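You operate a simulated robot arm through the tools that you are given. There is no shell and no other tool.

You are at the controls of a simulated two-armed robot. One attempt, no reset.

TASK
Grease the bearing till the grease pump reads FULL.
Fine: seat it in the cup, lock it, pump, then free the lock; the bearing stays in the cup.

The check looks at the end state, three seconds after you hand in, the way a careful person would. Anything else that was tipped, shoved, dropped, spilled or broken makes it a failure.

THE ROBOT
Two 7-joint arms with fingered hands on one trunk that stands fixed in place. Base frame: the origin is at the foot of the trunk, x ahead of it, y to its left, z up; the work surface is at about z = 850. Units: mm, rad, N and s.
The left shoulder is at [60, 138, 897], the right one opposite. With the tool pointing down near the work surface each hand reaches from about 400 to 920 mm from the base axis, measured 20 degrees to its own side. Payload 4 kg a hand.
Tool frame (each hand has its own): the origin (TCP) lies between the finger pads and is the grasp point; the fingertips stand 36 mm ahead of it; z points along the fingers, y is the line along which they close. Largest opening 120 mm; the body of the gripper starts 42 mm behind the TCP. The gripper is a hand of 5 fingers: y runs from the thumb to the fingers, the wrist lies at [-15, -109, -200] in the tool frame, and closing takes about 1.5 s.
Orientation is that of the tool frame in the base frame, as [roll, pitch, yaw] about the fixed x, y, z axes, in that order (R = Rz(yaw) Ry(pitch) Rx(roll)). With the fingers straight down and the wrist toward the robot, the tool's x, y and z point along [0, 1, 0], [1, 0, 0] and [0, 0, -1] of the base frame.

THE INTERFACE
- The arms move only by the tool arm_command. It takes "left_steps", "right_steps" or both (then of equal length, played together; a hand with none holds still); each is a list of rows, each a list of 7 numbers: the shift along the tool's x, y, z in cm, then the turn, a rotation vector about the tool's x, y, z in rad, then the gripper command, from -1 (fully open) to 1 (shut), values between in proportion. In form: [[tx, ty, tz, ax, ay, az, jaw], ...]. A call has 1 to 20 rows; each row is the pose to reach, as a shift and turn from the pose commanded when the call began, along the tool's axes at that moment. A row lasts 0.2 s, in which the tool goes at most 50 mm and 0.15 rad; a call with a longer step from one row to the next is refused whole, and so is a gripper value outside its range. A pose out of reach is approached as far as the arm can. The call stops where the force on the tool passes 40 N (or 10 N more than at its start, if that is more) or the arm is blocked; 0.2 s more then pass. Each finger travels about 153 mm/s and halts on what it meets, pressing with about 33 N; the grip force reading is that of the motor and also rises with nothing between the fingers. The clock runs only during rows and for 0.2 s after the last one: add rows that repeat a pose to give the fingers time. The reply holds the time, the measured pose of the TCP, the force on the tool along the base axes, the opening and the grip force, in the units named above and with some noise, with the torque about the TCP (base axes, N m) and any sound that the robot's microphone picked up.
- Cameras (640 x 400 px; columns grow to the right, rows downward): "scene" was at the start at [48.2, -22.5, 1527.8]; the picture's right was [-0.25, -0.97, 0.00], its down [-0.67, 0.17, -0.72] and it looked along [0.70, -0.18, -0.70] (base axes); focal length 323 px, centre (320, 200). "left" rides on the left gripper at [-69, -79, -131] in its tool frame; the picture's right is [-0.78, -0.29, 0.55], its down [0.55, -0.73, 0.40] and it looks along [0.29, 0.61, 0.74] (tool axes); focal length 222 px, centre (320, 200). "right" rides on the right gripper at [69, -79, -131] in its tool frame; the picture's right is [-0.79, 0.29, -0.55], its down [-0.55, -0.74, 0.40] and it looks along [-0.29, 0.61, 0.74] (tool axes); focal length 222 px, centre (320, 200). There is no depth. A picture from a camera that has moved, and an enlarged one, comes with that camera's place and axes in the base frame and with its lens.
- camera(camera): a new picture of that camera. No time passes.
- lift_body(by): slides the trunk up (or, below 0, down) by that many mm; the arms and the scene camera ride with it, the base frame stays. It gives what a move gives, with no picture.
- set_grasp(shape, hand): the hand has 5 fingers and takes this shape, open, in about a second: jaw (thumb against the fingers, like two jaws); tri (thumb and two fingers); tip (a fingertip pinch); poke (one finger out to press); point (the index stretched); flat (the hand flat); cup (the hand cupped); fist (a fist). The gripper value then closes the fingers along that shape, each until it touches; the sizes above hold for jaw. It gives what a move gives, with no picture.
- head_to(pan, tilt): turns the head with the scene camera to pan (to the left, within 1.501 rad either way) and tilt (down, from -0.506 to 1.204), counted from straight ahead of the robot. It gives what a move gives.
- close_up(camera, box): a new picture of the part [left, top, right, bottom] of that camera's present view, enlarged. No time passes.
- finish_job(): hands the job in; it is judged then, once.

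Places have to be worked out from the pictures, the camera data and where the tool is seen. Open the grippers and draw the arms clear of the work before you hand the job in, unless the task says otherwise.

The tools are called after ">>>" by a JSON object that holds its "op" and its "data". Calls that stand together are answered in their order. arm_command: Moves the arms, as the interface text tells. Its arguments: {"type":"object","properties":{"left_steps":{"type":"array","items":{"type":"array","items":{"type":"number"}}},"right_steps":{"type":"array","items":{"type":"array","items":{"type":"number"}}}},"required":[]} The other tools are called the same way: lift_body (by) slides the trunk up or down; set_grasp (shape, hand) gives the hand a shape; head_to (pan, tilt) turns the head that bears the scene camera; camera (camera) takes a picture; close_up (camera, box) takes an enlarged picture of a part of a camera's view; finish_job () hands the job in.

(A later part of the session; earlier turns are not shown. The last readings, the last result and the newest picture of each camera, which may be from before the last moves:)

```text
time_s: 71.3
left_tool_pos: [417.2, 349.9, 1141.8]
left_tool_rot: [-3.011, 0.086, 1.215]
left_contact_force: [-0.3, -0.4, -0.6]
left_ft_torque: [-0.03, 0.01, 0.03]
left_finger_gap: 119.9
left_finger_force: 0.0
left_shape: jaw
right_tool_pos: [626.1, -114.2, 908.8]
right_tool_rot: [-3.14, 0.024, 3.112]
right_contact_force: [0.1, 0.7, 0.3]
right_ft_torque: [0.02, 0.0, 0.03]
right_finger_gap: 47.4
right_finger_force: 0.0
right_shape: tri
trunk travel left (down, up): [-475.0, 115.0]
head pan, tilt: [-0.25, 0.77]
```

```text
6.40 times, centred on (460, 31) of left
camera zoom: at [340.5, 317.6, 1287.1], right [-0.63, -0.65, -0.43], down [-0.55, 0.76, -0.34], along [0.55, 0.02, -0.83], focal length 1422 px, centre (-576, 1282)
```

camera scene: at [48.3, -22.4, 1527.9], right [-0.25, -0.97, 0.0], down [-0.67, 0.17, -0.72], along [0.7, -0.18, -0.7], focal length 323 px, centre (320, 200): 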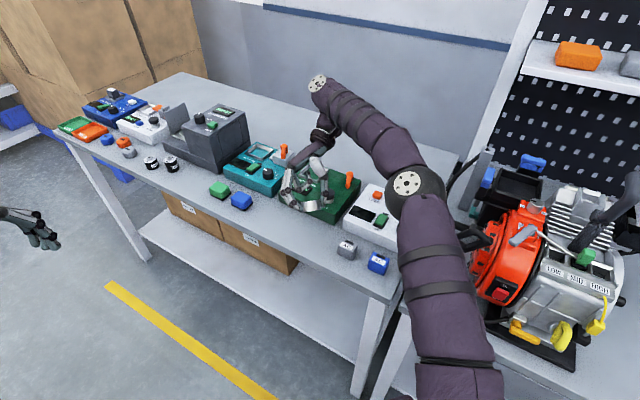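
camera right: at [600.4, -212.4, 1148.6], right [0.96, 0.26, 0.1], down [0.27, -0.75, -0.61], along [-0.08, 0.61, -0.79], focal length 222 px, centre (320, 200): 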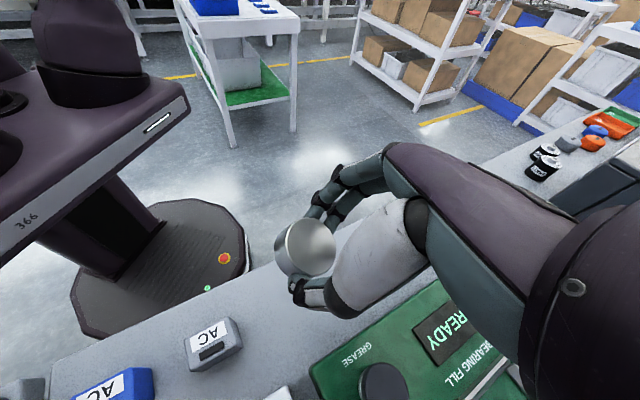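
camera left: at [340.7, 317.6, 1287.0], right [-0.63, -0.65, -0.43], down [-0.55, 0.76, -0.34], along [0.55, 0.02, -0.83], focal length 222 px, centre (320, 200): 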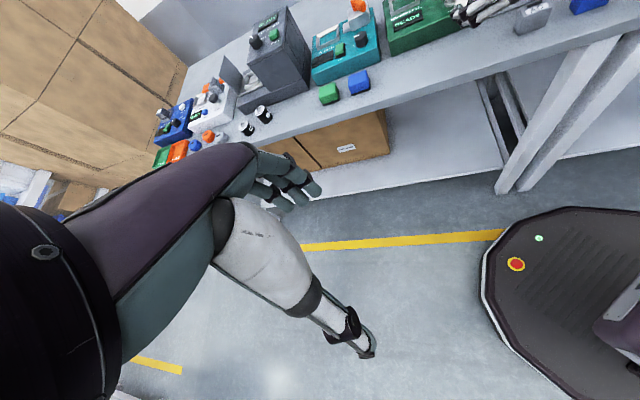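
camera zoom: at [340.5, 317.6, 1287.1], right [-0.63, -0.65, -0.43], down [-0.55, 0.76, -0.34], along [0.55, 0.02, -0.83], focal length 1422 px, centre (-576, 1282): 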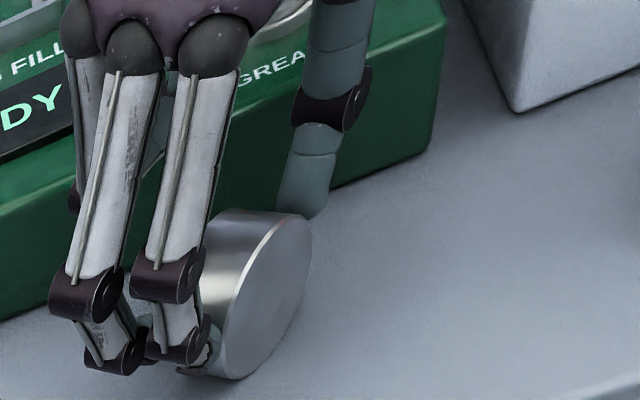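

The bearing stands neatly on its rim with the plain face toward the robot, slightly nearer the fingers. I shift the hand 2.5 mm left and go on swinging to −50°.

>>> {"op": "arm_command", "data": {"right_steps": [[0, 0.25, 0, 0, 0, 0, 0.2], [-0.452, 0.25, 0.018, 0, 0.128, 0, 0.2], [-0.898, 0.25, 0.094, 0, 0.256, 0, 0.2], [-1.333, 0.25, 0.228, 0, 0.384, 0, 0.2], [-1.748, 0.25, 0.416, 0, 0.512, 0, 0.2], [-2.137, 0.25, 0.656, 0, 0.64, 0, 0.2], [-2.494, 0.25, 0.945, 0, 0.768, 0, 0.2], [-2.811, 0.25, 1.278, 0, 0.896, 0, 0.2], [-2.811, 0.25, 1.278, 0, 0.896, 0, 0.2]]}}

>>> {"op": "close_up", "data": {"camera": "right", "box": [232, 150, 392, 350]}}

>>> {"op": "close_up", "data": {"camera": "scene", "box": [280, 185, 352, 235]}}

>>> {"op": "close_up", "data": {"camera": "left", "box": [410, 0, 510, 62]}}

```text
time_s: 73.3
left_tool_pos: [417.3, 350.7, 1141.1]
left_tool_rot: [-3.009, 0.088, 1.215]
left_contact_force: [-0.1, 0.6, -1.0]
left_ft_torque: [-0.01, -0.02, 0.01]
left_finger_gap: 119.7
left_finger_force: 0.2
left_shape: jaw
right_tool_pos: [610.9, -107.2, 905.8]
right_tool_rot: [-3.132, -0.861, 3.113]
right_contact_force: [0.4, -0.2, -0.1]
right_ft_torque: [-0.04, 0.0, 0.0]
right_finger_gap: 48.0
right_finger_force: 0.1
right_shape: tri
right hand out of reach, approached as far as the arm can: row 7, 8, 9
trunk travel left (down, up): [-475.0, 115.0]
head pan, tilt: [-0.25, 0.77]
```

```text
2.00 times, centred on (312, 250) of right
camera zoom: at [664.3, -186.7, 1043.6], right [0.93, 0.27, -0.24], down [0.04, -0.74, -0.67], along [-0.36, 0.62, -0.7], focal length 444 px, centre (336, 100)
```

zoom: 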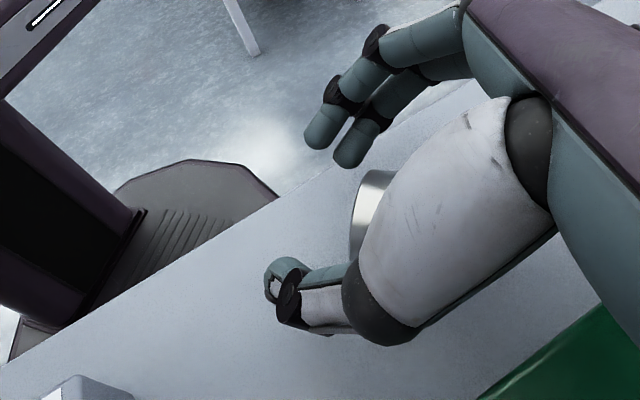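

```text
8.00 times, centred on (316, 210) of scene
camera zoom: at [48.2, -21.6, 1527.9], right [-0.25, -0.97, 0.0], down [-0.67, 0.17, -0.72], along [0.7, -0.18, -0.7], focal length 2586 px, centre (352, 120)
```

zoom: 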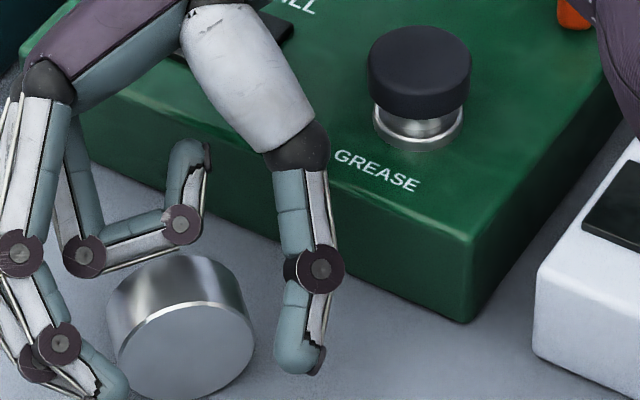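

```text
6.40 times, centred on (460, 31) of left
camera zoom: at [340.5, 318.3, 1286.9], right [-0.63, -0.65, -0.43], down [-0.55, 0.76, -0.34], along [0.55, 0.02, -0.83], focal length 1422 px, centre (-576, 1282)
```

zoom: 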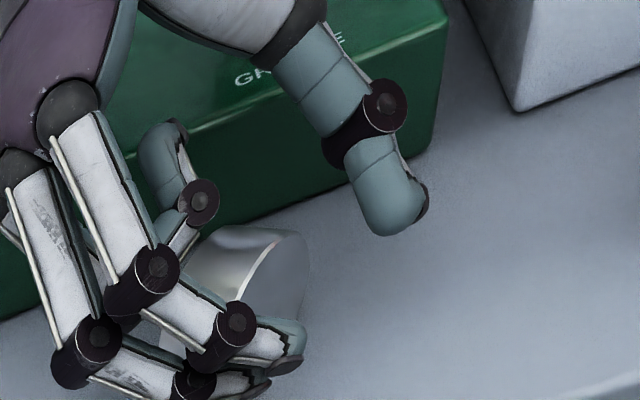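

Beyond about −40° the arm ran out of reach and drew the hand 4 cm toward the robot, but the bearing still stands on its rim at about (620,-108). I turn the hand back by 0.22 rad and see where it comes to.

>>> {"op": "arm_command", "data": {"right_steps": [[0, 0, 0, 0, -0.08, 0, 0.2], [0, 0, 0, 0, -0.15, 0, 0.2], [0, 0, 0, 0, -0.22, 0, 0.2], [0, 0, 0, 0, -0.22, 0, 0.2]]}}

>>> {"op": "close_up", "data": {"camera": "right", "box": [232, 150, 392, 350]}}

>>> {"op": "close_up", "data": {"camera": "scene", "box": [280, 185, 352, 235]}}

>>> {"op": "close_up", "data": {"camera": "left", "box": [410, 0, 510, 62]}}

```text
time_s: 74.3
left_tool_pos: [417.9, 350.6, 1141.4]
left_tool_rot: [-3.009, 0.088, 1.215]
left_contact_force: [-0.1, -0.4, 0.1]
left_ft_torque: [-0.01, 0.05, -0.03]
left_finger_gap: 119.7
left_finger_force: 0.1
left_shape: jaw
right_tool_pos: [611.1, -107.5, 906.3]
right_tool_rot: [-3.137, -0.652, 3.107]
right_contact_force: [0.0, -0.4, 0.4]
right_ft_torque: [-0.01, 0.02, 0.01]
right_finger_gap: 48.0
right_finger_force: 0.1
right_shape: tri
trunk travel left (down, up): [-475.0, 115.0]
head pan, tilt: [-0.25, 0.77]
```

```text
2.00 times, centred on (312, 250) of right
camera zoom: at [633.2, -186.6, 1051.8], right [0.96, 0.26, -0.04], down [0.17, -0.74, -0.65], along [-0.2, 0.62, -0.76], focal length 444 px, centre (336, 100)
```

zoom: 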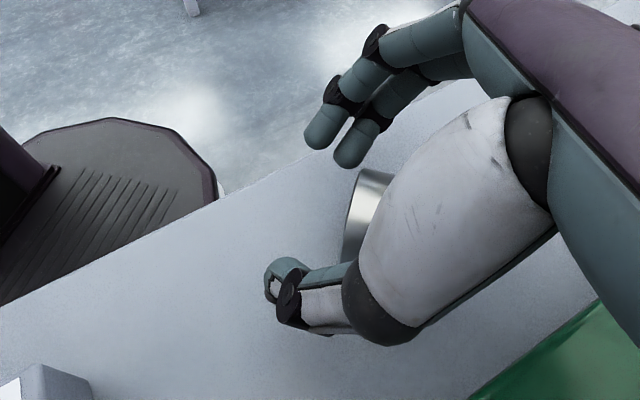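

```text
8.00 times, centred on (316, 210) of scene
camera zoom: at [48.4, -22.4, 1527.8], right [-0.25, -0.97, 0.0], down [-0.67, 0.17, -0.72], along [0.7, -0.18, -0.7], focal length 2586 px, centre (352, 120)
```

zoom: 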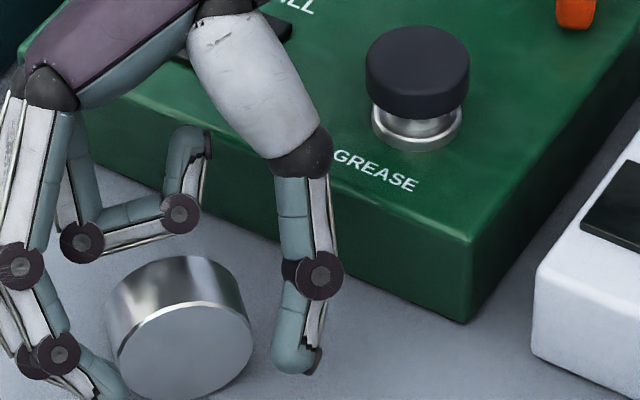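

```text
6.40 times, centred on (460, 31) of left
camera zoom: at [340.7, 317.6, 1287.0], right [-0.63, -0.65, -0.43], down [-0.55, 0.76, -0.34], along [0.55, 0.02, -0.83], focal length 1422 px, centre (-576, 1282)
```

zoom: 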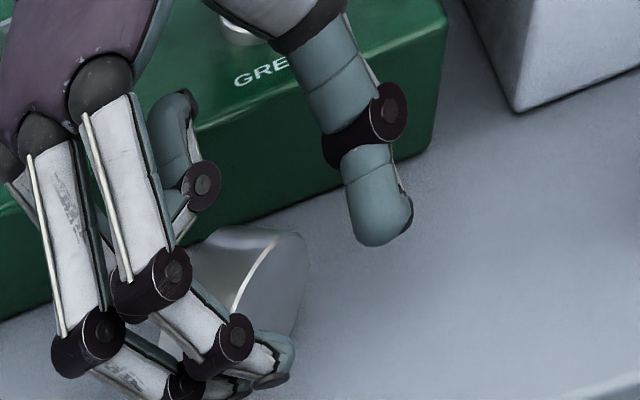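

The commanded pose is now the measured one at (611,-107.5,906), tilt −37°. I zoom in to fix the bearing's exact place before regripping.

>>> {"op": "close_up", "data": {"camera": "scene", "box": [284, 210, 324, 240]}}

>>> {"op": "close_up", "data": {"camera": "left", "box": [425, 25, 465, 65]}}

>>> {"op": "close_up", "data": {"camera": "right", "box": [290, 200, 350, 300]}}

```text
13.33 times, centred on (304, 225) of scene
camera zoom: at [48.4, -22.4, 1527.8], right [-0.25, -0.97, 0.0], down [-0.67, 0.17, -0.72], along [0.7, -0.18, -0.7], focal length 4311 px, centre (533, -133)
```

zoom: 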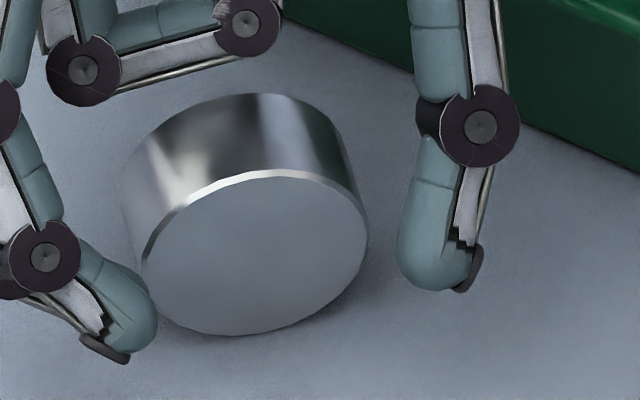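

```text
10.00 times, centred on (445, 45) of left
camera zoom: at [340.7, 317.6, 1287.0], right [-0.63, -0.65, -0.43], down [-0.55, 0.76, -0.34], along [0.55, 0.02, -0.83], focal length 2221 px, centre (-930, 1750)
```

zoom: 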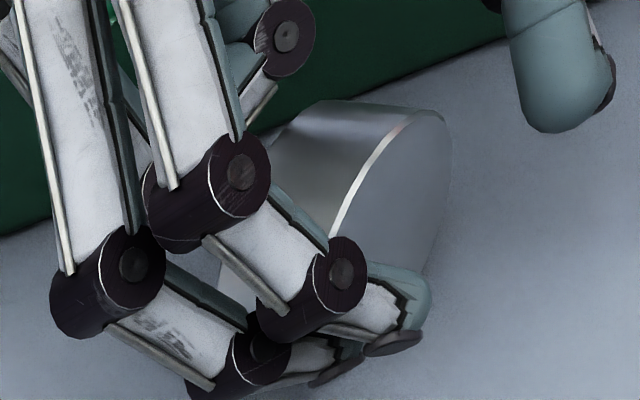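

```text
4.00 times, centred on (320, 250) of right
camera zoom: at [633.2, -186.6, 1051.8], right [0.96, 0.26, -0.04], down [0.17, -0.74, -0.65], along [-0.2, 0.62, -0.76], focal length 888 px, centre (320, 0)
```

zoom: 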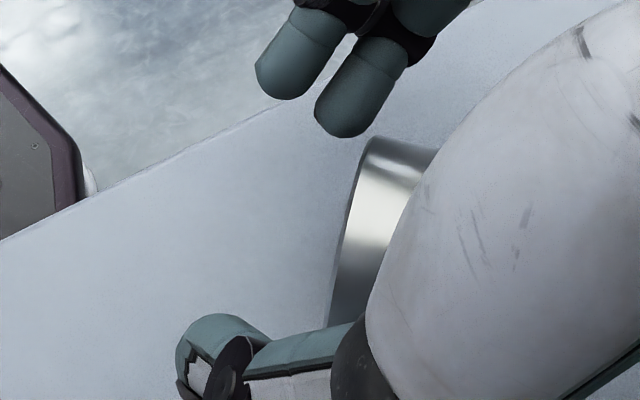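

The plain face is at x≈609.5, so the bearing's centre is at (620,-108,873.5) with its axis along x. I move the hand 28 mm forward to straddle it and close.

>>> {"op": "arm_command", "data": {"right_steps": [[-0.9, 0.1, -0.34, 0, 0, 0, 0.2], [-1.8, 0.2, -0.69, 0, 0, 0, 0.2], [-2.7, 0.2, -1.03, 0, 0, 0, 0.2], [-2.7, 0.2, -1.03, 0, 0, 0, 0.2]]}}

>>> {"op": "close_up", "data": {"camera": "scene", "box": [284, 205, 332, 240]}}

>>> {"op": "close_up", "data": {"camera": "right", "box": [232, 150, 392, 350]}}

>>> {"op": "close_up", "data": {"camera": "left", "box": [420, 15, 480, 65]}}

```text
time_s: 75.3
left_tool_pos: [417.2, 350.3, 1140.8]
left_tool_rot: [-3.011, 0.089, 1.217]
left_contact_force: [-1.0, 0.1, 0.2]
left_ft_torque: [-0.01, -0.01, 0.0]
left_finger_gap: 119.8
left_finger_force: 0.1
left_shape: jaw
right_tool_pos: [640.2, -105.6, 896.9]
right_tool_rot: [-3.135, -0.652, 3.109]
right_contact_force: [0.0, 0.1, 0.5]
right_ft_torque: [-0.01, -0.01, 0.0]
right_finger_gap: 48.1
right_finger_force: 0.1
right_shape: tri
trunk travel left (down, up): [-475.0, 115.0]
head pan, tilt: [-0.25, 0.77]
```

```text
11.43 times, centred on (308, 222) of scene
camera zoom: at [48.3, -22.4, 1527.9], right [-0.25, -0.97, 0.0], down [-0.67, 0.17, -0.72], along [0.7, -0.18, -0.7], focal length 3695 px, centre (457, -57)
```

zoom: 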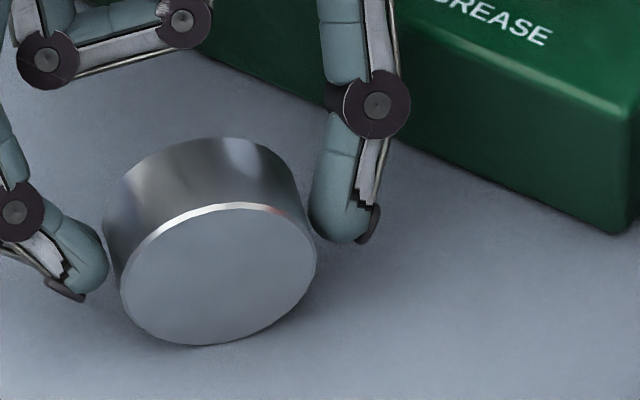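

```text
2.00 times, centred on (312, 250) of right
camera zoom: at [661.3, -185.0, 1043.4], right [0.96, 0.26, -0.04], down [0.17, -0.74, -0.65], along [-0.2, 0.62, -0.76], focal length 444 px, centre (336, 100)
```

zoom: 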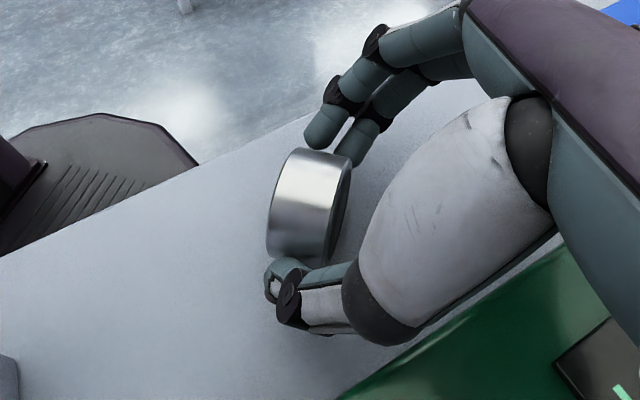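

```text
8.00 times, centred on (450, 40) of left
camera zoom: at [340.7, 317.6, 1287.1], right [-0.63, -0.65, -0.43], down [-0.55, 0.76, -0.34], along [0.55, 0.02, -0.83], focal length 1777 px, centre (-720, 1480)
```

zoom: 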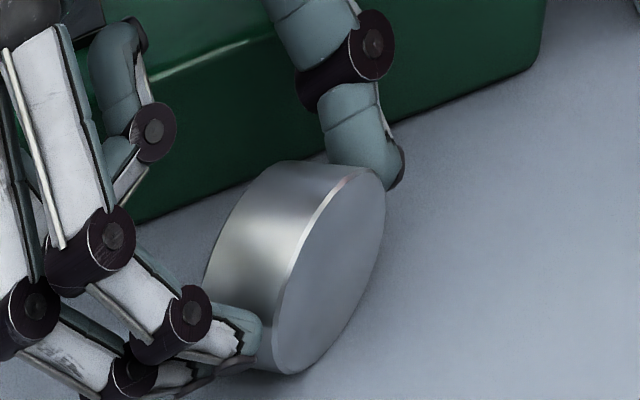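

Thumb and fingers straddle the standing bearing. I shift 1.5 mm to centre on its width and close.

>>> {"op": "arm_command", "data": {"right_steps": [[0.12, 0, 0.09, 0, 0, 0, 0.24], [0.12, 0, 0.09, 0, 0, 0, 0.28], [0.12, 0, 0.09, 0, 0, 0, 0.32], [0.12, 0, 0.09, 0, 0, 0, 0.36], [0.12, 0, 0.09, 0, 0, 0, 0.4], [0.12, 0, 0.09, 0, 0, 0, 0.6], [0.12, 0, 0.09, 0, 0, 0, 0.9], [0.12, 0, 0.09, 0, 0, 0, 0.9]]}}

>>> {"op": "close_up", "data": {"camera": "scene", "box": [284, 205, 332, 240]}}

>>> {"op": "close_up", "data": {"camera": "right", "box": [232, 150, 392, 350]}}

>>> {"op": "close_up", "data": {"camera": "left", "box": [420, 15, 480, 65]}}

```text
time_s: 77.1
left_tool_pos: [416.5, 349.6, 1140.6]
left_tool_rot: [-3.01, 0.087, 1.214]
left_contact_force: [0.6, 0.2, -0.2]
left_ft_torque: [0.01, 0.0, 0.0]
left_finger_gap: 119.7
left_finger_force: 0.0
left_shape: jaw
right_tool_pos: [637.0, -105.4, 897.8]
right_tool_rot: [-3.138, -0.653, 3.109]
right_contact_force: [0.2, 0.5, 1.0]
right_ft_torque: [0.0, 0.06, 0.0]
right_finger_gap: 38.8
right_finger_force: 33.5
right_shape: tri
trunk travel left (down, up): [-475.0, 115.0]
head pan, tilt: [-0.25, 0.77]
```

```text
11.43 times, centred on (308, 222) of scene
camera zoom: at [48.3, -22.3, 1527.9], right [-0.25, -0.97, 0.0], down [-0.67, 0.17, -0.72], along [0.7, -0.18, -0.7], focal length 3695 px, centre (457, -57)
```

zoom: 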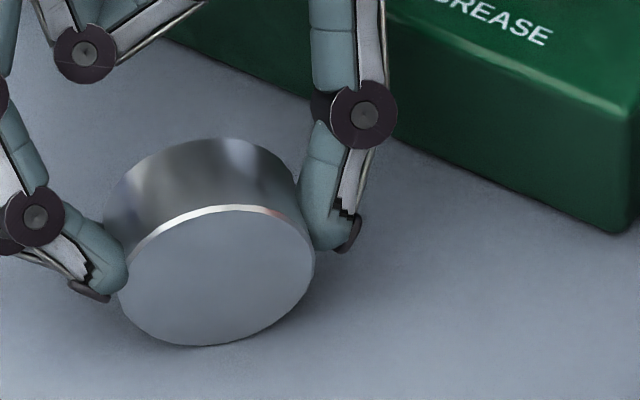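

```text
2.00 times, centred on (312, 250) of right
camera zoom: at [659.6, -184.9, 1043.4], right [0.96, 0.26, -0.04], down [0.17, -0.74, -0.65], along [-0.2, 0.62, -0.76], focal length 444 px, centre (336, 100)
```

zoom: 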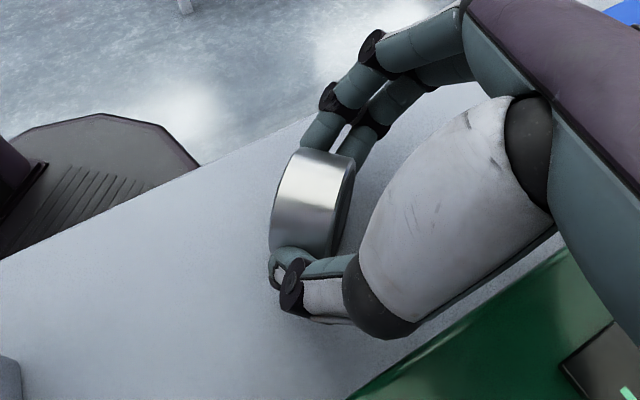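

```text
8.00 times, centred on (450, 40) of left
camera zoom: at [340.6, 317.7, 1287.0], right [-0.63, -0.65, -0.43], down [-0.55, 0.76, -0.34], along [0.55, 0.02, -0.83], focal length 1777 px, centre (-720, 1480)
```

zoom: 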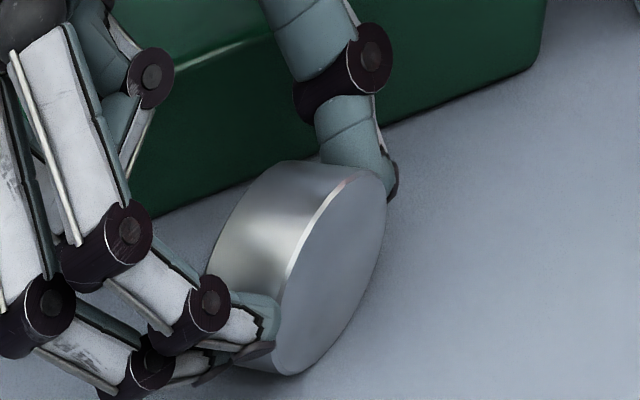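

Gripped with 33 N. I lift it 7 cm straight up, slowly, and check.

>>> {"op": "arm_command", "data": {"right_steps": [[0.18, 0, -0.24, 0, 0, 0, 0.9], [0.6, 0, -0.8, 0, 0, 0, 0.9], [1.2, 0, -1.6, 0, 0, 0, 0.9], [2.0, 0, -2.6, 0, 0, 0, 0.9], [2.8, 0, -3.7, 0, 0, 0, 0.9], [3.6, 0, -4.7, 0, 0, 0, 0.9], [4.25, 0, -5.56, 0, 0, 0, 0.9], [4.25, 0, -5.56, 0, 0, 0, 0.9]]}}

>>> {"op": "close_up", "data": {"camera": "scene", "box": [270, 165, 350, 235]}}

>>> {"op": "close_up", "data": {"camera": "right", "box": [232, 150, 392, 350]}}

```text
time_s: 78.9
left_tool_pos: [417.8, 349.3, 1141.8]
left_tool_rot: [-3.01, 0.089, 1.214]
left_contact_force: [-0.9, 0.3, 0.2]
left_ft_torque: [0.05, -0.04, -0.03]
left_finger_gap: 120.0
left_finger_force: 0.1
left_shape: jaw
right_tool_pos: [637.5, -104.7, 967.5]
right_tool_rot: [-3.138, -0.652, 3.11]
right_contact_force: [-0.4, -0.2, -1.2]
right_ft_torque: [0.03, 0.0, 0.0]
right_finger_gap: 38.6
right_finger_force: 33.4
right_shape: tri
trunk travel left (down, up): [-475.0, 115.0]
head pan, tilt: [-0.25, 0.77]
```

```text
5.71 times, centred on (310, 200) of scene
camera zoom: at [48.4, -22.3, 1527.8], right [-0.25, -0.97, 0.0], down [-0.67, 0.17, -0.72], along [0.7, -0.18, -0.7], focal length 1847 px, centre (377, 200)
```

zoom: 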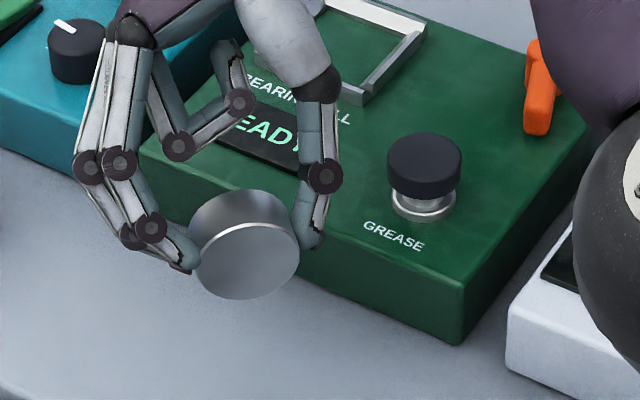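

```text
2.00 times, centred on (312, 250) of right
camera zoom: at [660.1, -184.2, 1113.4], right [0.96, 0.26, -0.04], down [0.17, -0.74, -0.65], along [-0.2, 0.62, -0.76], focal length 444 px, centre (336, 100)
```

zoom: 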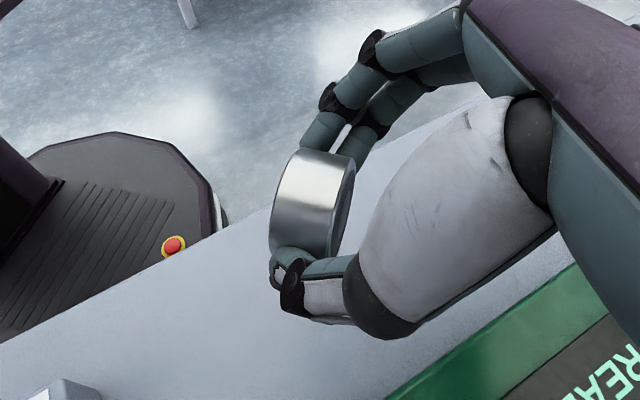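

Held firmly with the axis horizontal. Now I rotate the hand forward by another 90°, which brings the dark face up, shifting back 4 cm on the way.

>>> {"op": "arm_command", "data": {"right_steps": [[0.2, 0, 0.15, 0, -0.08, 0, 0.9], [0.41, 0, 0.31, 0, -0.18, 0, 0.9], [0.62, 0, 0.47, 0, -0.28, 0, 0.9], [0.83, 0, 0.63, 0, -0.38, 0, 0.9], [1.04, 0, 0.79, 0, -0.48, 0, 0.9], [1.25, 0, 0.95, 0, -0.58, 0, 0.9], [1.46, 0, 1.11, 0, -0.68, 0, 0.9], [1.66, 0, 1.27, 0, -0.78, 0, 0.9], [1.87, 0, 1.43, 0, -0.88, 0, 0.9], [2.08, 0, 1.59, 0, -0.98, 0, 0.9], [2.29, 0, 1.75, 0, -1.08, 0, 0.9], [2.5, 0, 1.91, 0, -1.18, 0, 0.9], [2.71, 0, 2.07, 0, -1.28, 0, 0.9], [2.92, 0, 2.23, 0, -1.38, 0, 0.9], [3.12, 0, 2.39, 0, -1.48, 0, 0.9], [3.33, 0, 2.55, 0, -1.571, 0, 0.9], [3.33, 0, 2.55, 0, -1.571, 0, 0.9]]}}

>>> {"op": "close_up", "data": {"camera": "scene", "box": [264, 165, 360, 245]}}

>>> {"op": "close_up", "data": {"camera": "right", "box": [232, 150, 392, 350]}}

>>> {"op": "close_up", "data": {"camera": "left", "box": [410, 0, 510, 62]}}

```text
time_s: 82.5
left_tool_pos: [418.6, 350.4, 1141.7]
left_tool_rot: [-3.008, 0.087, 1.216]
left_contact_force: [1.1, 0.6, -0.1]
left_ft_torque: [-0.02, -0.02, 0.02]
left_finger_gap: 120.0
left_finger_force: 0.0
left_shape: jaw
right_tool_pos: [594.2, -104.7, 967.7]
right_tool_rot: [-3.135, 0.919, 3.116]
right_contact_force: [0.7, 0.2, -1.0]
right_ft_torque: [-0.01, 0.01, 0.03]
right_finger_gap: 38.5
right_finger_force: 32.7
right_shape: tri
trunk travel left (down, up): [-475.0, 115.0]
head pan, tilt: [-0.25, 0.77]
```

```text
5.00 times, centred on (312, 205) of scene
camera zoom: at [48.3, -22.4, 1527.8], right [-0.25, -0.97, 0.0], down [-0.67, 0.17, -0.72], along [0.7, -0.18, -0.7], focal length 1616 px, centre (360, 175)
```

zoom: 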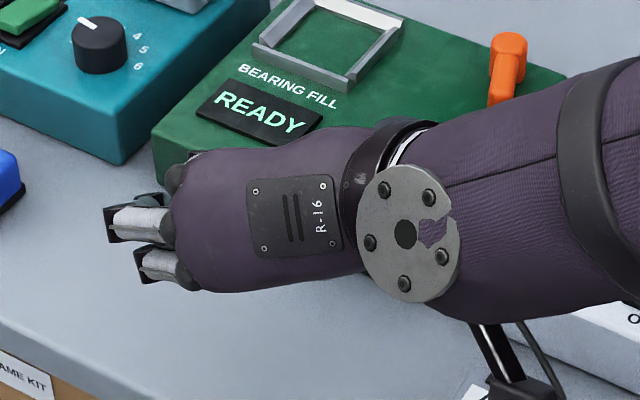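

```text
2.00 times, centred on (312, 250) of right
camera zoom: at [446.8, -178.6, 991.9], right [0.05, 0.29, 0.95], down [0.63, -0.75, 0.2], along [0.78, 0.59, -0.22], focal length 444 px, centre (336, 100)
```

zoom: 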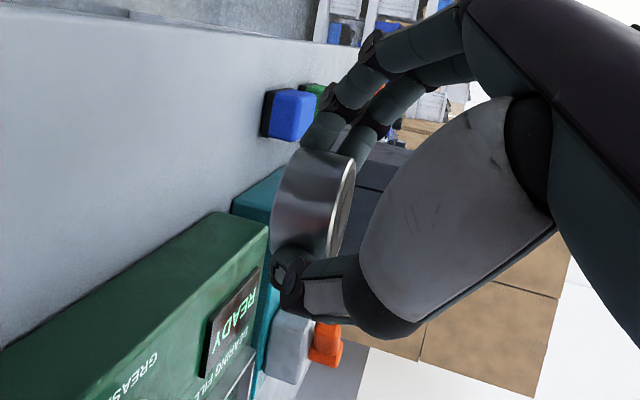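

```text
6.40 times, centred on (460, 31) of left
camera zoom: at [340.7, 317.7, 1287.0], right [-0.63, -0.65, -0.43], down [-0.55, 0.76, -0.34], along [0.55, 0.02, -0.83], focal length 1422 px, centre (-576, 1282)
```

zoom: 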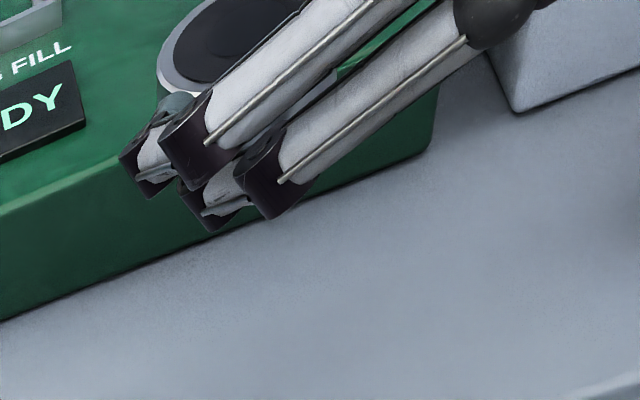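

The left camera now shows the dark face up. I lower the hand toward the table, stopping a few millimetres above.

>>> {"op": "arm_command", "data": {"right_steps": [[1.2, 0, 0.9, 0, 0, 0, 0.9], [2.6, 0, 1.98, 0, 0, 0, 0.9], [4.0, 0, 3.05, 0, 0, 0, 0.9], [5.2, 0, 3.96, 0, 0, 0, 0.9], [6.0, 0, 4.57, 0, 0, 0, 0.9], [6.36, 0, 4.85, 0, 0, 0, 0.9], [6.36, 0, 4.85, 0, 0, 0, 0.9]]}}

>>> {"op": "close_up", "data": {"camera": "left", "box": [410, 0, 510, 62]}}

>>> {"op": "close_up", "data": {"camera": "right", "box": [232, 150, 392, 350]}}

```text
time_s: 84.1
left_tool_pos: [419.2, 350.0, 1140.8]
left_tool_rot: [-3.009, 0.088, 1.215]
left_contact_force: [-1.3, -0.6, 0.8]
left_ft_torque: [0.0, 0.02, 0.02]
left_finger_gap: 119.6
left_finger_force: 0.1
left_shape: jaw
right_tool_pos: [595.1, -102.3, 888.0]
right_tool_rot: [-3.137, 0.92, 3.115]
right_contact_force: [-0.4, 0.5, -0.4]
right_ft_torque: [0.01, 0.0, -0.04]
right_finger_gap: 38.7
right_finger_force: 32.7
right_shape: tri
trunk travel left (down, up): [-475.0, 115.0]
head pan, tilt: [-0.25, 0.77]
```

```text
6.40 times, centred on (460, 31) of left
camera zoom: at [340.6, 317.7, 1287.0], right [-0.63, -0.65, -0.43], down [-0.55, 0.76, -0.34], along [0.55, 0.02, -0.83], focal length 1422 px, centre (-576, 1282)
```

zoom: 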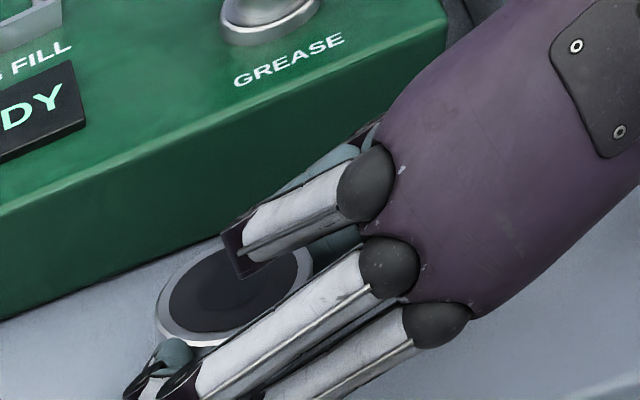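

```text
2.00 times, centred on (312, 250) of right
camera zoom: at [447.1, -177.7, 912.0], right [0.05, 0.29, 0.95], down [0.63, -0.75, 0.2], along [0.78, 0.59, -0.22], focal length 444 px, centre (336, 100)
```

zoom: 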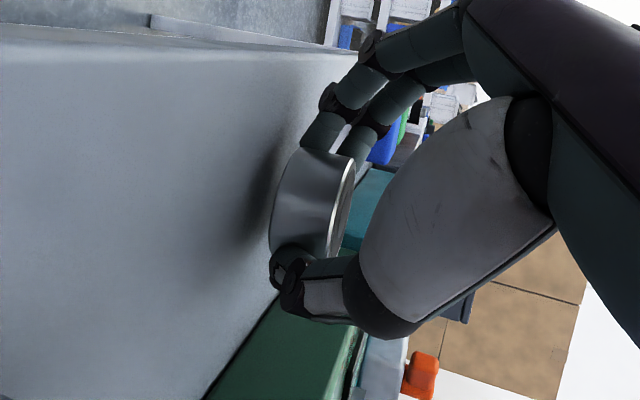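

The bearing's bottom should be about 8 mm above the table. I lower in small steps, watching the force.

>>> {"op": "arm_command", "data": {"right_steps": [[0.16, 0, 0.12, 0, 0, 0, 0.9], [0.32, 0, 0.24, 0, 0, 0, 0.9], [0.32, 0, 0.24, 0, 0, 0, 0.9]]}}

>>> {"op": "arm_command", "data": {"right_steps": [[0.1, 0, 0.07, 0, 0, 0, 0.9], [0.16, 0, 0.12, 0, 0, 0, 0.9], [0.16, 0, 0.12, 0, 0, 0, 0.9]]}}

>>> {"op": "close_up", "data": {"camera": "right", "box": [232, 150, 392, 350]}}

```text
time_s: 84.9
left_tool_pos: [418.0, 350.1, 1140.8]
left_tool_rot: [-3.009, 0.088, 1.215]
left_contact_force: [1.2, 0.5, 0.6]
left_ft_torque: [-0.02, 0.01, -0.02]
left_finger_gap: 119.9
left_finger_force: 0.0
left_shape: jaw
right_tool_pos: [595.8, -102.9, 884.7]
right_tool_rot: [-3.135, 0.921, 3.118]
right_contact_force: [0.2, 0.8, -1.0]
right_ft_torque: [-0.01, 0.05, 0.0]
right_finger_gap: 38.6
right_finger_force: 32.6
right_shape: tri
trunk travel left (down, up): [-475.0, 115.0]
head pan, tilt: [-0.25, 0.77]
```

```text
time_s: 85.7
left_tool_pos: [418.4, 351.2, 1141.7]
left_tool_rot: [-3.01, 0.088, 1.215]
left_contact_force: [-0.3, -1.2, 0.2]
left_ft_torque: [-0.02, 0.01, 0.0]
left_finger_gap: 120.2
left_finger_force: 0.1
left_shape: jaw
right_tool_pos: [596.0, -103.2, 882.5]
right_tool_rot: [-3.135, 0.918, 3.118]
right_contact_force: [0.3, 1.1, 0.6]
right_ft_torque: [0.03, -0.04, -0.01]
right_finger_gap: 38.9
right_finger_force: 33.0
right_shape: tri
trunk travel left (down, up): [-475.0, 115.0]
head pan, tilt: [-0.25, 0.77]
```

```text
2.00 times, centred on (312, 250) of right
camera zoom: at [447.4, -178.4, 906.2], right [0.05, 0.29, 0.95], down [0.63, -0.75, 0.2], along [0.78, 0.59, -0.22], focal length 444 px, centre (336, 100)
```

zoom: 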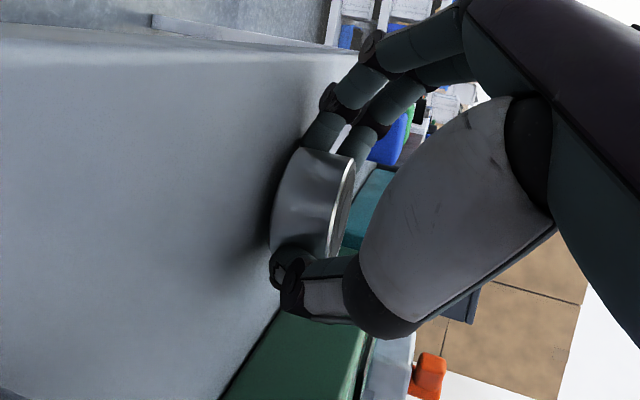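

Nearly touching. One more step of 1.5 mm.

>>> {"op": "arm_command", "data": {"right_steps": [[0.06, 0, 0.045, 0, 0, 0, 0.9], [0.12, 0, 0.09, 0, 0, 0, 0.9], [0.12, 0, 0.09, 0, 0, 0, 0.9]]}}

>>> {"op": "close_up", "data": {"camera": "left", "box": [425, 20, 475, 60]}}

```text
time_s: 86.5
left_tool_pos: [417.6, 350.9, 1141.6]
left_tool_rot: [-3.009, 0.089, 1.216]
left_contact_force: [0.0, 1.1, -0.2]
left_ft_torque: [0.04, 0.01, 0.0]
left_finger_gap: 119.5
left_finger_force: 0.0
left_shape: jaw
right_tool_pos: [595.6, -102.1, 879.9]
right_tool_rot: [-3.134, 0.921, 3.118]
right_contact_force: [-0.7, 0.0, 6.4]
right_ft_torque: [0.19, -0.14, 0.04]
right_finger_gap: 39.1
right_finger_force: 33.1
right_shape: tri
trunk travel left (down, up): [-475.0, 115.0]
head pan, tilt: [-0.25, 0.77]
```

```text
10.00 times, centred on (450, 40) of left
camera zoom: at [339.9, 317.8, 1287.3], right [-0.63, -0.65, -0.43], down [-0.55, 0.76, -0.34], along [0.55, 0.02, -0.83], focal length 2221 px, centre (-980, 1800)
```

zoom: 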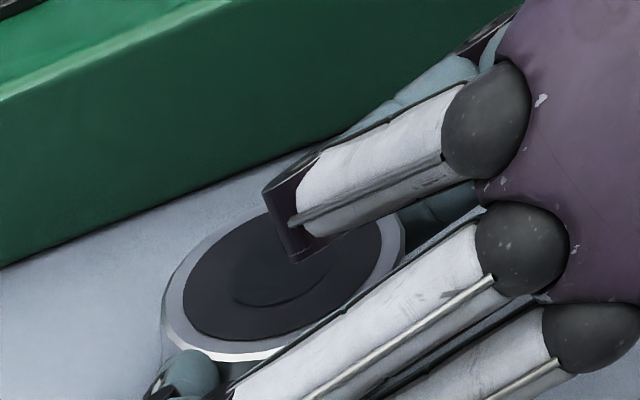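

The lower finger touches the table, so the bearing is within a couple of millimetres of it. I open the fingers to release it.

>>> {"op": "arm_command", "data": {"right_steps": [[-0.04, 0, -0.03, 0, 0, 0, 0.6], [-0.04, 0, -0.03, 0, 0, 0, 0.42], [-0.04, 0, -0.03, 0, 0, 0, 0.34], [-0.04, 0, -0.03, 0, 0, 0, 0.25], [-0.04, 0, -0.03, 0, 0, 0, 0.1], [-0.04, 0, -0.03, 0, 0, 0, -0.1], [-0.04, 0, -0.03, 0, 0, 0, -0.1]]}}

>>> {"op": "close_up", "data": {"camera": "left", "box": [410, 5, 490, 60]}}

>>> {"op": "close_up", "data": {"camera": "right", "box": [232, 150, 392, 350]}}

```text
time_s: 88.1
left_tool_pos: [417.5, 350.3, 1142.6]
left_tool_rot: [-3.01, 0.087, 1.214]
left_contact_force: [-0.6, 0.0, -0.3]
left_ft_torque: [-0.01, -0.02, -0.02]
left_finger_gap: 119.9
left_finger_force: 0.0
left_shape: jaw
right_tool_pos: [595.6, -103.2, 881.3]
right_tool_rot: [-3.135, 0.921, 3.116]
right_contact_force: [-0.6, -2.4, 4.0]
right_ft_torque: [0.09, -0.08, -0.03]
right_finger_gap: 64.3
right_finger_force: 0.1
right_shape: tri
trunk travel left (down, up): [-475.0, 115.0]
head pan, tilt: [-0.25, 0.77]
```

```text
7.27 times, centred on (450, 32) of left
camera zoom: at [340.3, 317.6, 1287.2], right [-0.63, -0.65, -0.43], down [-0.55, 0.76, -0.34], along [0.55, 0.02, -0.83], focal length 1615 px, centre (-626, 1418)
```

zoom: 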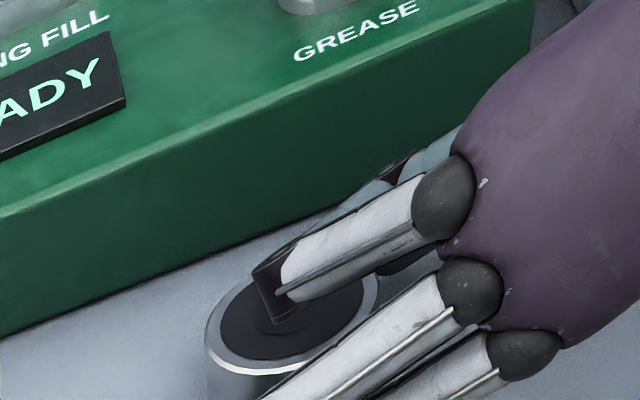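

```text
2.00 times, centred on (312, 250) of right
camera zoom: at [446.8, -178.4, 905.0], right [0.05, 0.29, 0.95], down [0.63, -0.75, 0.2], along [0.78, 0.59, -0.22], focal length 444 px, centre (336, 100)
```

zoom: 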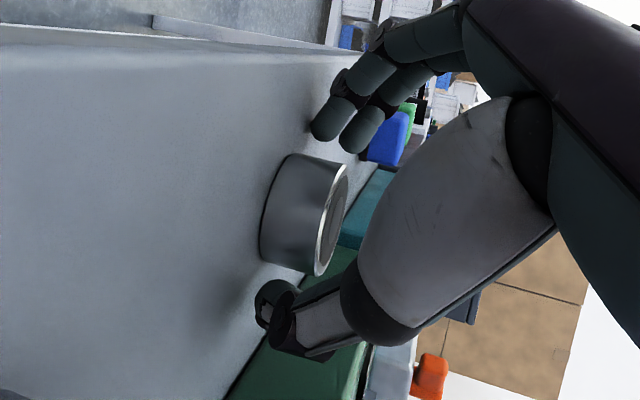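

The bearing now lies flat on the table with its dark face up. I raise the hand straight up and then tilt it back to vertical.

>>> {"op": "arm_command", "data": {"right_steps": [[-0.8, 0, -0.6, 0, 0, 0, -0.1], [-2.4, 0, -1.8, 0, 0, 0, -0.1], [-4.8, 0, -3.66, 0, 0, 0, -0.2], [-7.2, 0, -5.5, 0, 0, 0, -0.2], [-9.54, 0, -7.27, 0, 0, 0, -0.2], [-9.54, 0, -7.27, 0, 0, 0, -0.2]]}}

>>> {"op": "arm_command", "data": {"right_steps": [[0, 0, 0, 0, 0.1, 0, -0.2], [0, 0, 0, 0, 0.22, 0, -0.2], [0, 0, 0, 0, 0.34, 0, -0.2], [0, 0, 0, 0, 0.46, 0, -0.2], [0, 0, 0, 0, 0.58, 0, -0.2], [0, 0, 0, 0, 0.7, 0, -0.2], [0, 0, 0, 0, 0.82, 0, -0.2], [0, 0, 0, 0, 0.92, 0, -0.2], [0, 0, 0, 0, 0.92, 0, -0.2]]}}

>>> {"op": "camera", "data": {"camera": "right"}}

>>> {"op": "camera", "data": {"camera": "scene"}}

>>> {"op": "close_up", "data": {"camera": "left", "box": [380, 0, 540, 100]}}

```text
time_s: 89.5
left_tool_pos: [417.3, 350.5, 1141.8]
left_tool_rot: [-3.007, 0.087, 1.214]
left_contact_force: [-0.3, 0.2, 0.5]
left_ft_torque: [-0.01, 0.0, 0.01]
left_finger_gap: 119.6
left_finger_force: 0.0
left_shape: jaw
right_tool_pos: [596.2, -103.6, 1000.4]
right_tool_rot: [-3.135, 0.921, 3.115]
right_contact_force: [-0.1, 0.4, 1.1]
right_ft_torque: [-0.03, -0.03, 0.0]
right_finger_gap: 71.5
right_finger_force: 0.0
right_shape: tri
trunk travel left (down, up): [-475.0, 115.0]
head pan, tilt: [-0.25, 0.77]
```

```text
time_s: 91.5
left_tool_pos: [418.3, 350.6, 1141.5]
left_tool_rot: [-3.009, 0.088, 1.215]
left_contact_force: [0.4, -0.8, -0.9]
left_ft_torque: [0.0, -0.02, -0.02]
left_finger_gap: 119.8
left_finger_force: 0.1
left_shape: jaw
right_tool_pos: [595.1, -102.7, 1000.2]
right_tool_rot: [-3.136, -0.001, 3.111]
right_contact_force: [0.5, -0.5, 0.1]
right_ft_torque: [0.0, -0.02, -0.02]
right_finger_gap: 71.8
right_finger_force: 0.0
right_shape: tri
right hand out of reach, approached as far as the arm can: row 3
trunk travel left (down, up): [-475.0, 115.0]
head pan, tilt: [-0.25, 0.77]
```

```text
taken
camera right: at [524.1, -179.8, 1131.9], right [0.79, 0.27, 0.54], down [0.53, -0.75, -0.4], along [0.3, 0.6, -0.74], focal length 222 px, centre (320, 200)
```

right: 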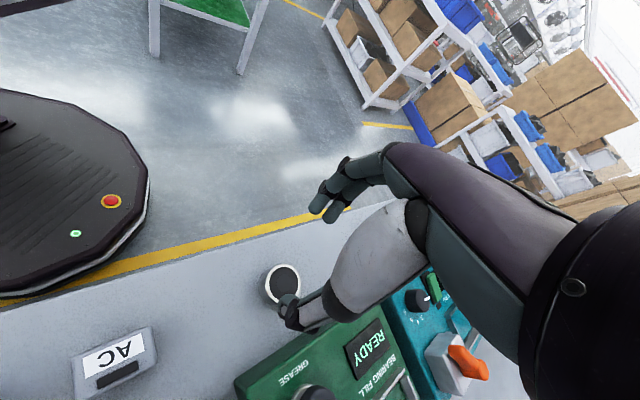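

```text
taken
camera scene: at [48.1, -22.4, 1527.9], right [-0.25, -0.97, 0.0], down [-0.67, 0.17, -0.72], along [0.7, -0.18, -0.7], focal length 323 px, centre (320, 200)
```

scene: 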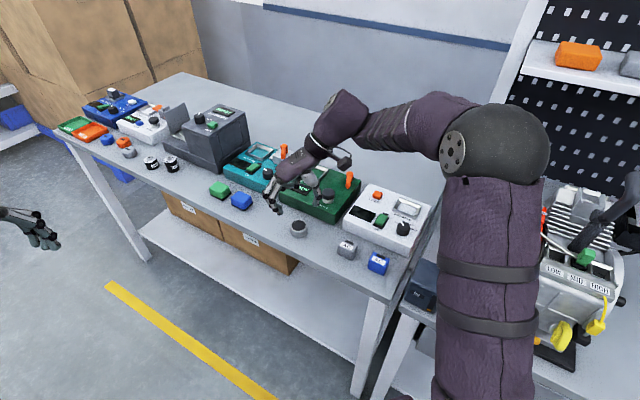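

```text
4.00 times, centred on (460, 50) of left
camera zoom: at [340.5, 317.7, 1287.1], right [-0.63, -0.65, -0.43], down [-0.55, 0.76, -0.34], along [0.55, 0.02, -0.83], focal length 888 px, centre (-240, 800)
```

zoom: 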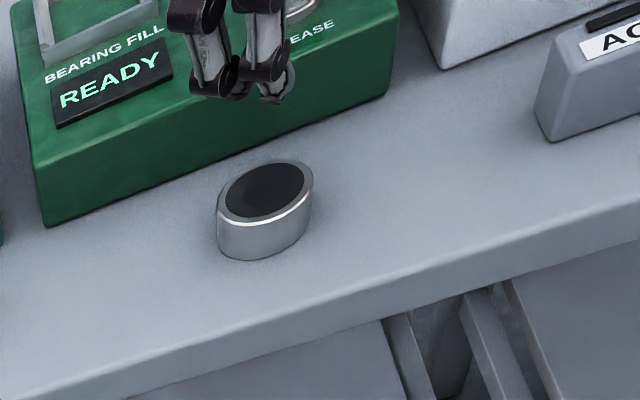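

The flip succeeded: the bearing lies flat with the dark face up. I zoom in to locate it and turn the hand back to its first yaw.

>>> {"op": "close_up", "data": {"camera": "scene", "box": [276, 212, 324, 242]}}

>>> {"op": "arm_command", "data": {"right_steps": [[0, 0, 0, 0, 0, 0.12, -0.2], [0, 0, 0, 0, 0, 0.24, -0.2], [0, 0, 0, 0, 0, 0.36, -0.2], [0, 0, 0, 0, 0, 0.48, -0.2], [0, 0, 0, 0, 0, 0.6, -0.2], [0, 0, 0, 0, 0, 0.72, -0.2], [0, 0, 0, 0, 0, 0.84, -0.2], [0, 0, 0, 0, 0, 0.96, -0.2], [0, 0, 0, 0, 0, 1.08, -0.2], [0, 0, 0, 0, 0, 1.2, -0.2], [0, 0, 0, 0, 0, 1.32, -0.2], [0, 0, 0, 0, 0, 1.44, -0.2], [0, 0, 0, 0, 0, 1.54, -0.2], [0, 0, 0, 0, 0, 1.54, -0.2]]}}

>>> {"op": "camera", "data": {"camera": "right"}}

```text
13.33 times, centred on (300, 227) of scene
camera zoom: at [48.1, -22.4, 1527.9], right [-0.25, -0.97, 0.0], down [-0.67, 0.17, -0.72], along [0.7, -0.18, -0.7], focal length 4311 px, centre (587, -160)
```

zoom: 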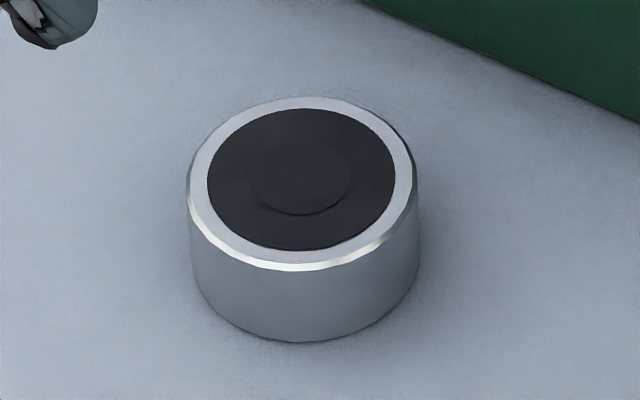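

```text
time_s: 94.5
left_tool_pos: [418.1, 350.4, 1142.9]
left_tool_rot: [-3.011, 0.086, 1.213]
left_contact_force: [-0.4, 0.3, -0.5]
left_ft_torque: [-0.02, -0.05, -0.01]
left_finger_gap: 119.8
left_finger_force: 0.0
left_shape: jaw
right_tool_pos: [595.5, -103.8, 1001.9]
right_tool_rot: [-3.141, 0.005, 1.57]
right_contact_force: [-0.5, 1.0, -0.4]
right_ft_torque: [0.01, -0.04, -0.06]
right_finger_gap: 71.8
right_finger_force: 0.0
right_shape: tri
trunk travel left (down, up): [-475.0, 115.0]
head pan, tilt: [-0.25, 0.77]
```

```text
taken
camera right: at [516.8, -33.6, 1131.5], right [0.29, -0.78, 0.55], down [-0.74, -0.55, -0.4], along [0.61, -0.29, -0.74], focal length 222 px, centre (320, 200)
```

right: 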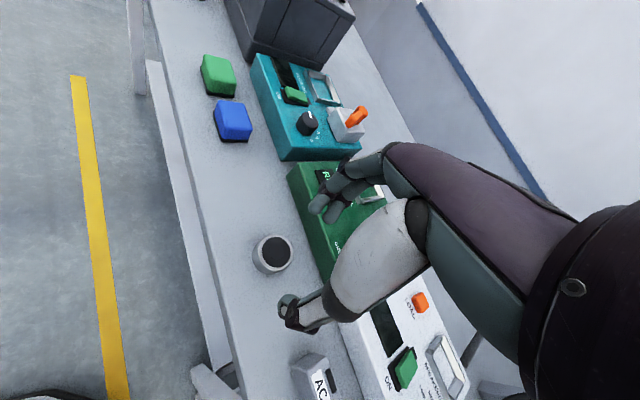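

The bearing appears near (621,-106). I zoom through the right camera to refine.

>>> {"op": "close_up", "data": {"camera": "right", "box": [240, 220, 304, 280]}}

```text
6.67 times, centred on (272, 250) of right
camera zoom: at [516.8, -33.6, 1131.5], right [0.29, -0.78, 0.55], down [-0.74, -0.55, -0.4], along [0.61, -0.29, -0.74], focal length 1481 px, centre (640, -133)
```

zoom: 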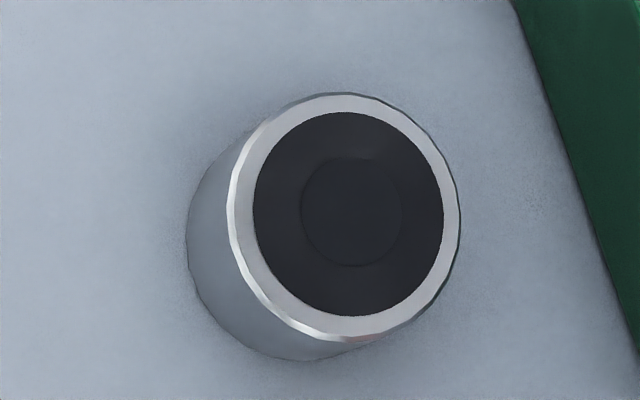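

Centre refined to about (622,-107.5). I move over it and lower to TCP z≈897 with the fingers open at 72 mm.

>>> {"op": "arm_command", "data": {"right_steps": [[-0.1, 1.4, 0, 0, 0, 0, -0.2], [-0.2, 2.75, 0, 0, 0, 0, -0.2], [-0.2, 2.75, 2, 0, 0, 0, -0.2], [-0.2, 2.75, 4, 0, 0, 0, -0.2], [-0.2, 2.75, 6, 0, 0, 0, -0.2], [-0.2, 2.75, 8, 0, 0, 0, -0.2], [-0.2, 2.75, 9.3, 0, 0, 0, -0.2], [-0.2, 2.75, 10.2, 0, 0, 0, -0.2], [-0.2, 2.75, 10.2, 0, 0, 0, -0.2]]}}

>>> {"op": "close_up", "data": {"camera": "right", "box": [232, 150, 392, 350]}}

>>> {"op": "close_up", "data": {"camera": "left", "box": [400, 0, 500, 70]}}

>>> {"op": "close_up", "data": {"camera": "scene", "box": [264, 190, 344, 250]}}

```text
time_s: 96.5
left_tool_pos: [417.9, 350.8, 1141.6]
left_tool_rot: [-3.012, 0.088, 1.215]
left_contact_force: [-0.8, 0.3, -0.5]
left_ft_torque: [0.0, 0.04, -0.04]
left_finger_gap: 120.0
left_finger_force: 0.0
left_shape: jaw
right_tool_pos: [623.7, -106.0, 898.9]
right_tool_rot: [-3.141, 0.003, 1.57]
right_contact_force: [0.5, -0.1, 0.4]
right_ft_torque: [0.0, 0.0, 0.0]
right_finger_gap: 72.0
right_finger_force: 0.0
right_shape: tri
trunk travel left (down, up): [-475.0, 115.0]
head pan, tilt: [-0.25, 0.77]
```

```text
2.00 times, centred on (312, 250) of right
camera zoom: at [543.9, -36.8, 1029.0], right [0.29, -0.78, 0.55], down [-0.73, -0.55, -0.39], along [0.61, -0.29, -0.74], focal length 444 px, centre (336, 100)
```

zoom: 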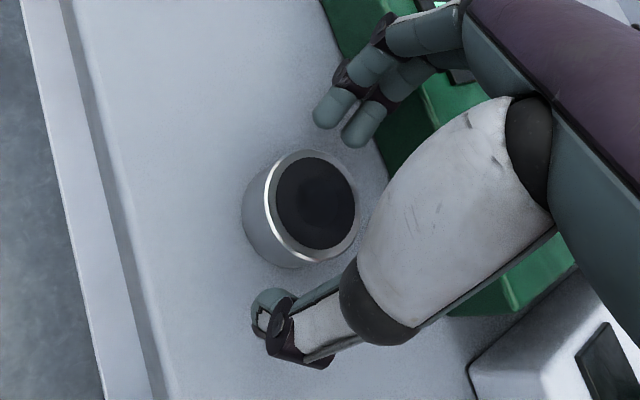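

```text
5.71 times, centred on (450, 35) of left
camera zoom: at [340.6, 317.7, 1287.1], right [-0.63, -0.65, -0.43], down [-0.55, 0.76, -0.34], along [0.55, 0.02, -0.83], focal length 1269 px, centre (-423, 1143)
```

zoom: 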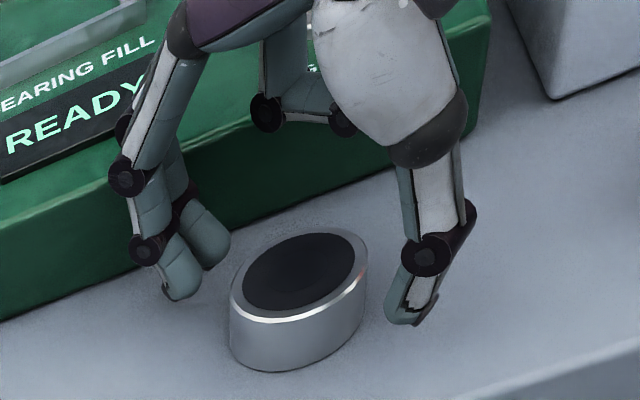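

```text
6.67 times, centred on (304, 220) of scene
camera zoom: at [48.2, -22.3, 1527.9], right [-0.25, -0.97, 0.0], down [-0.67, 0.17, -0.72], along [0.7, -0.18, -0.7], focal length 2155 px, centre (427, 67)
```

zoom: 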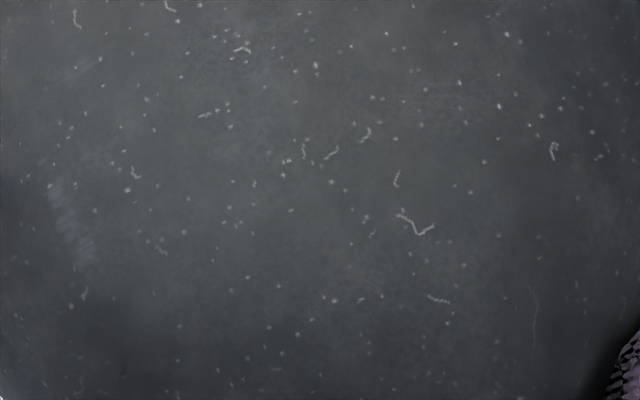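

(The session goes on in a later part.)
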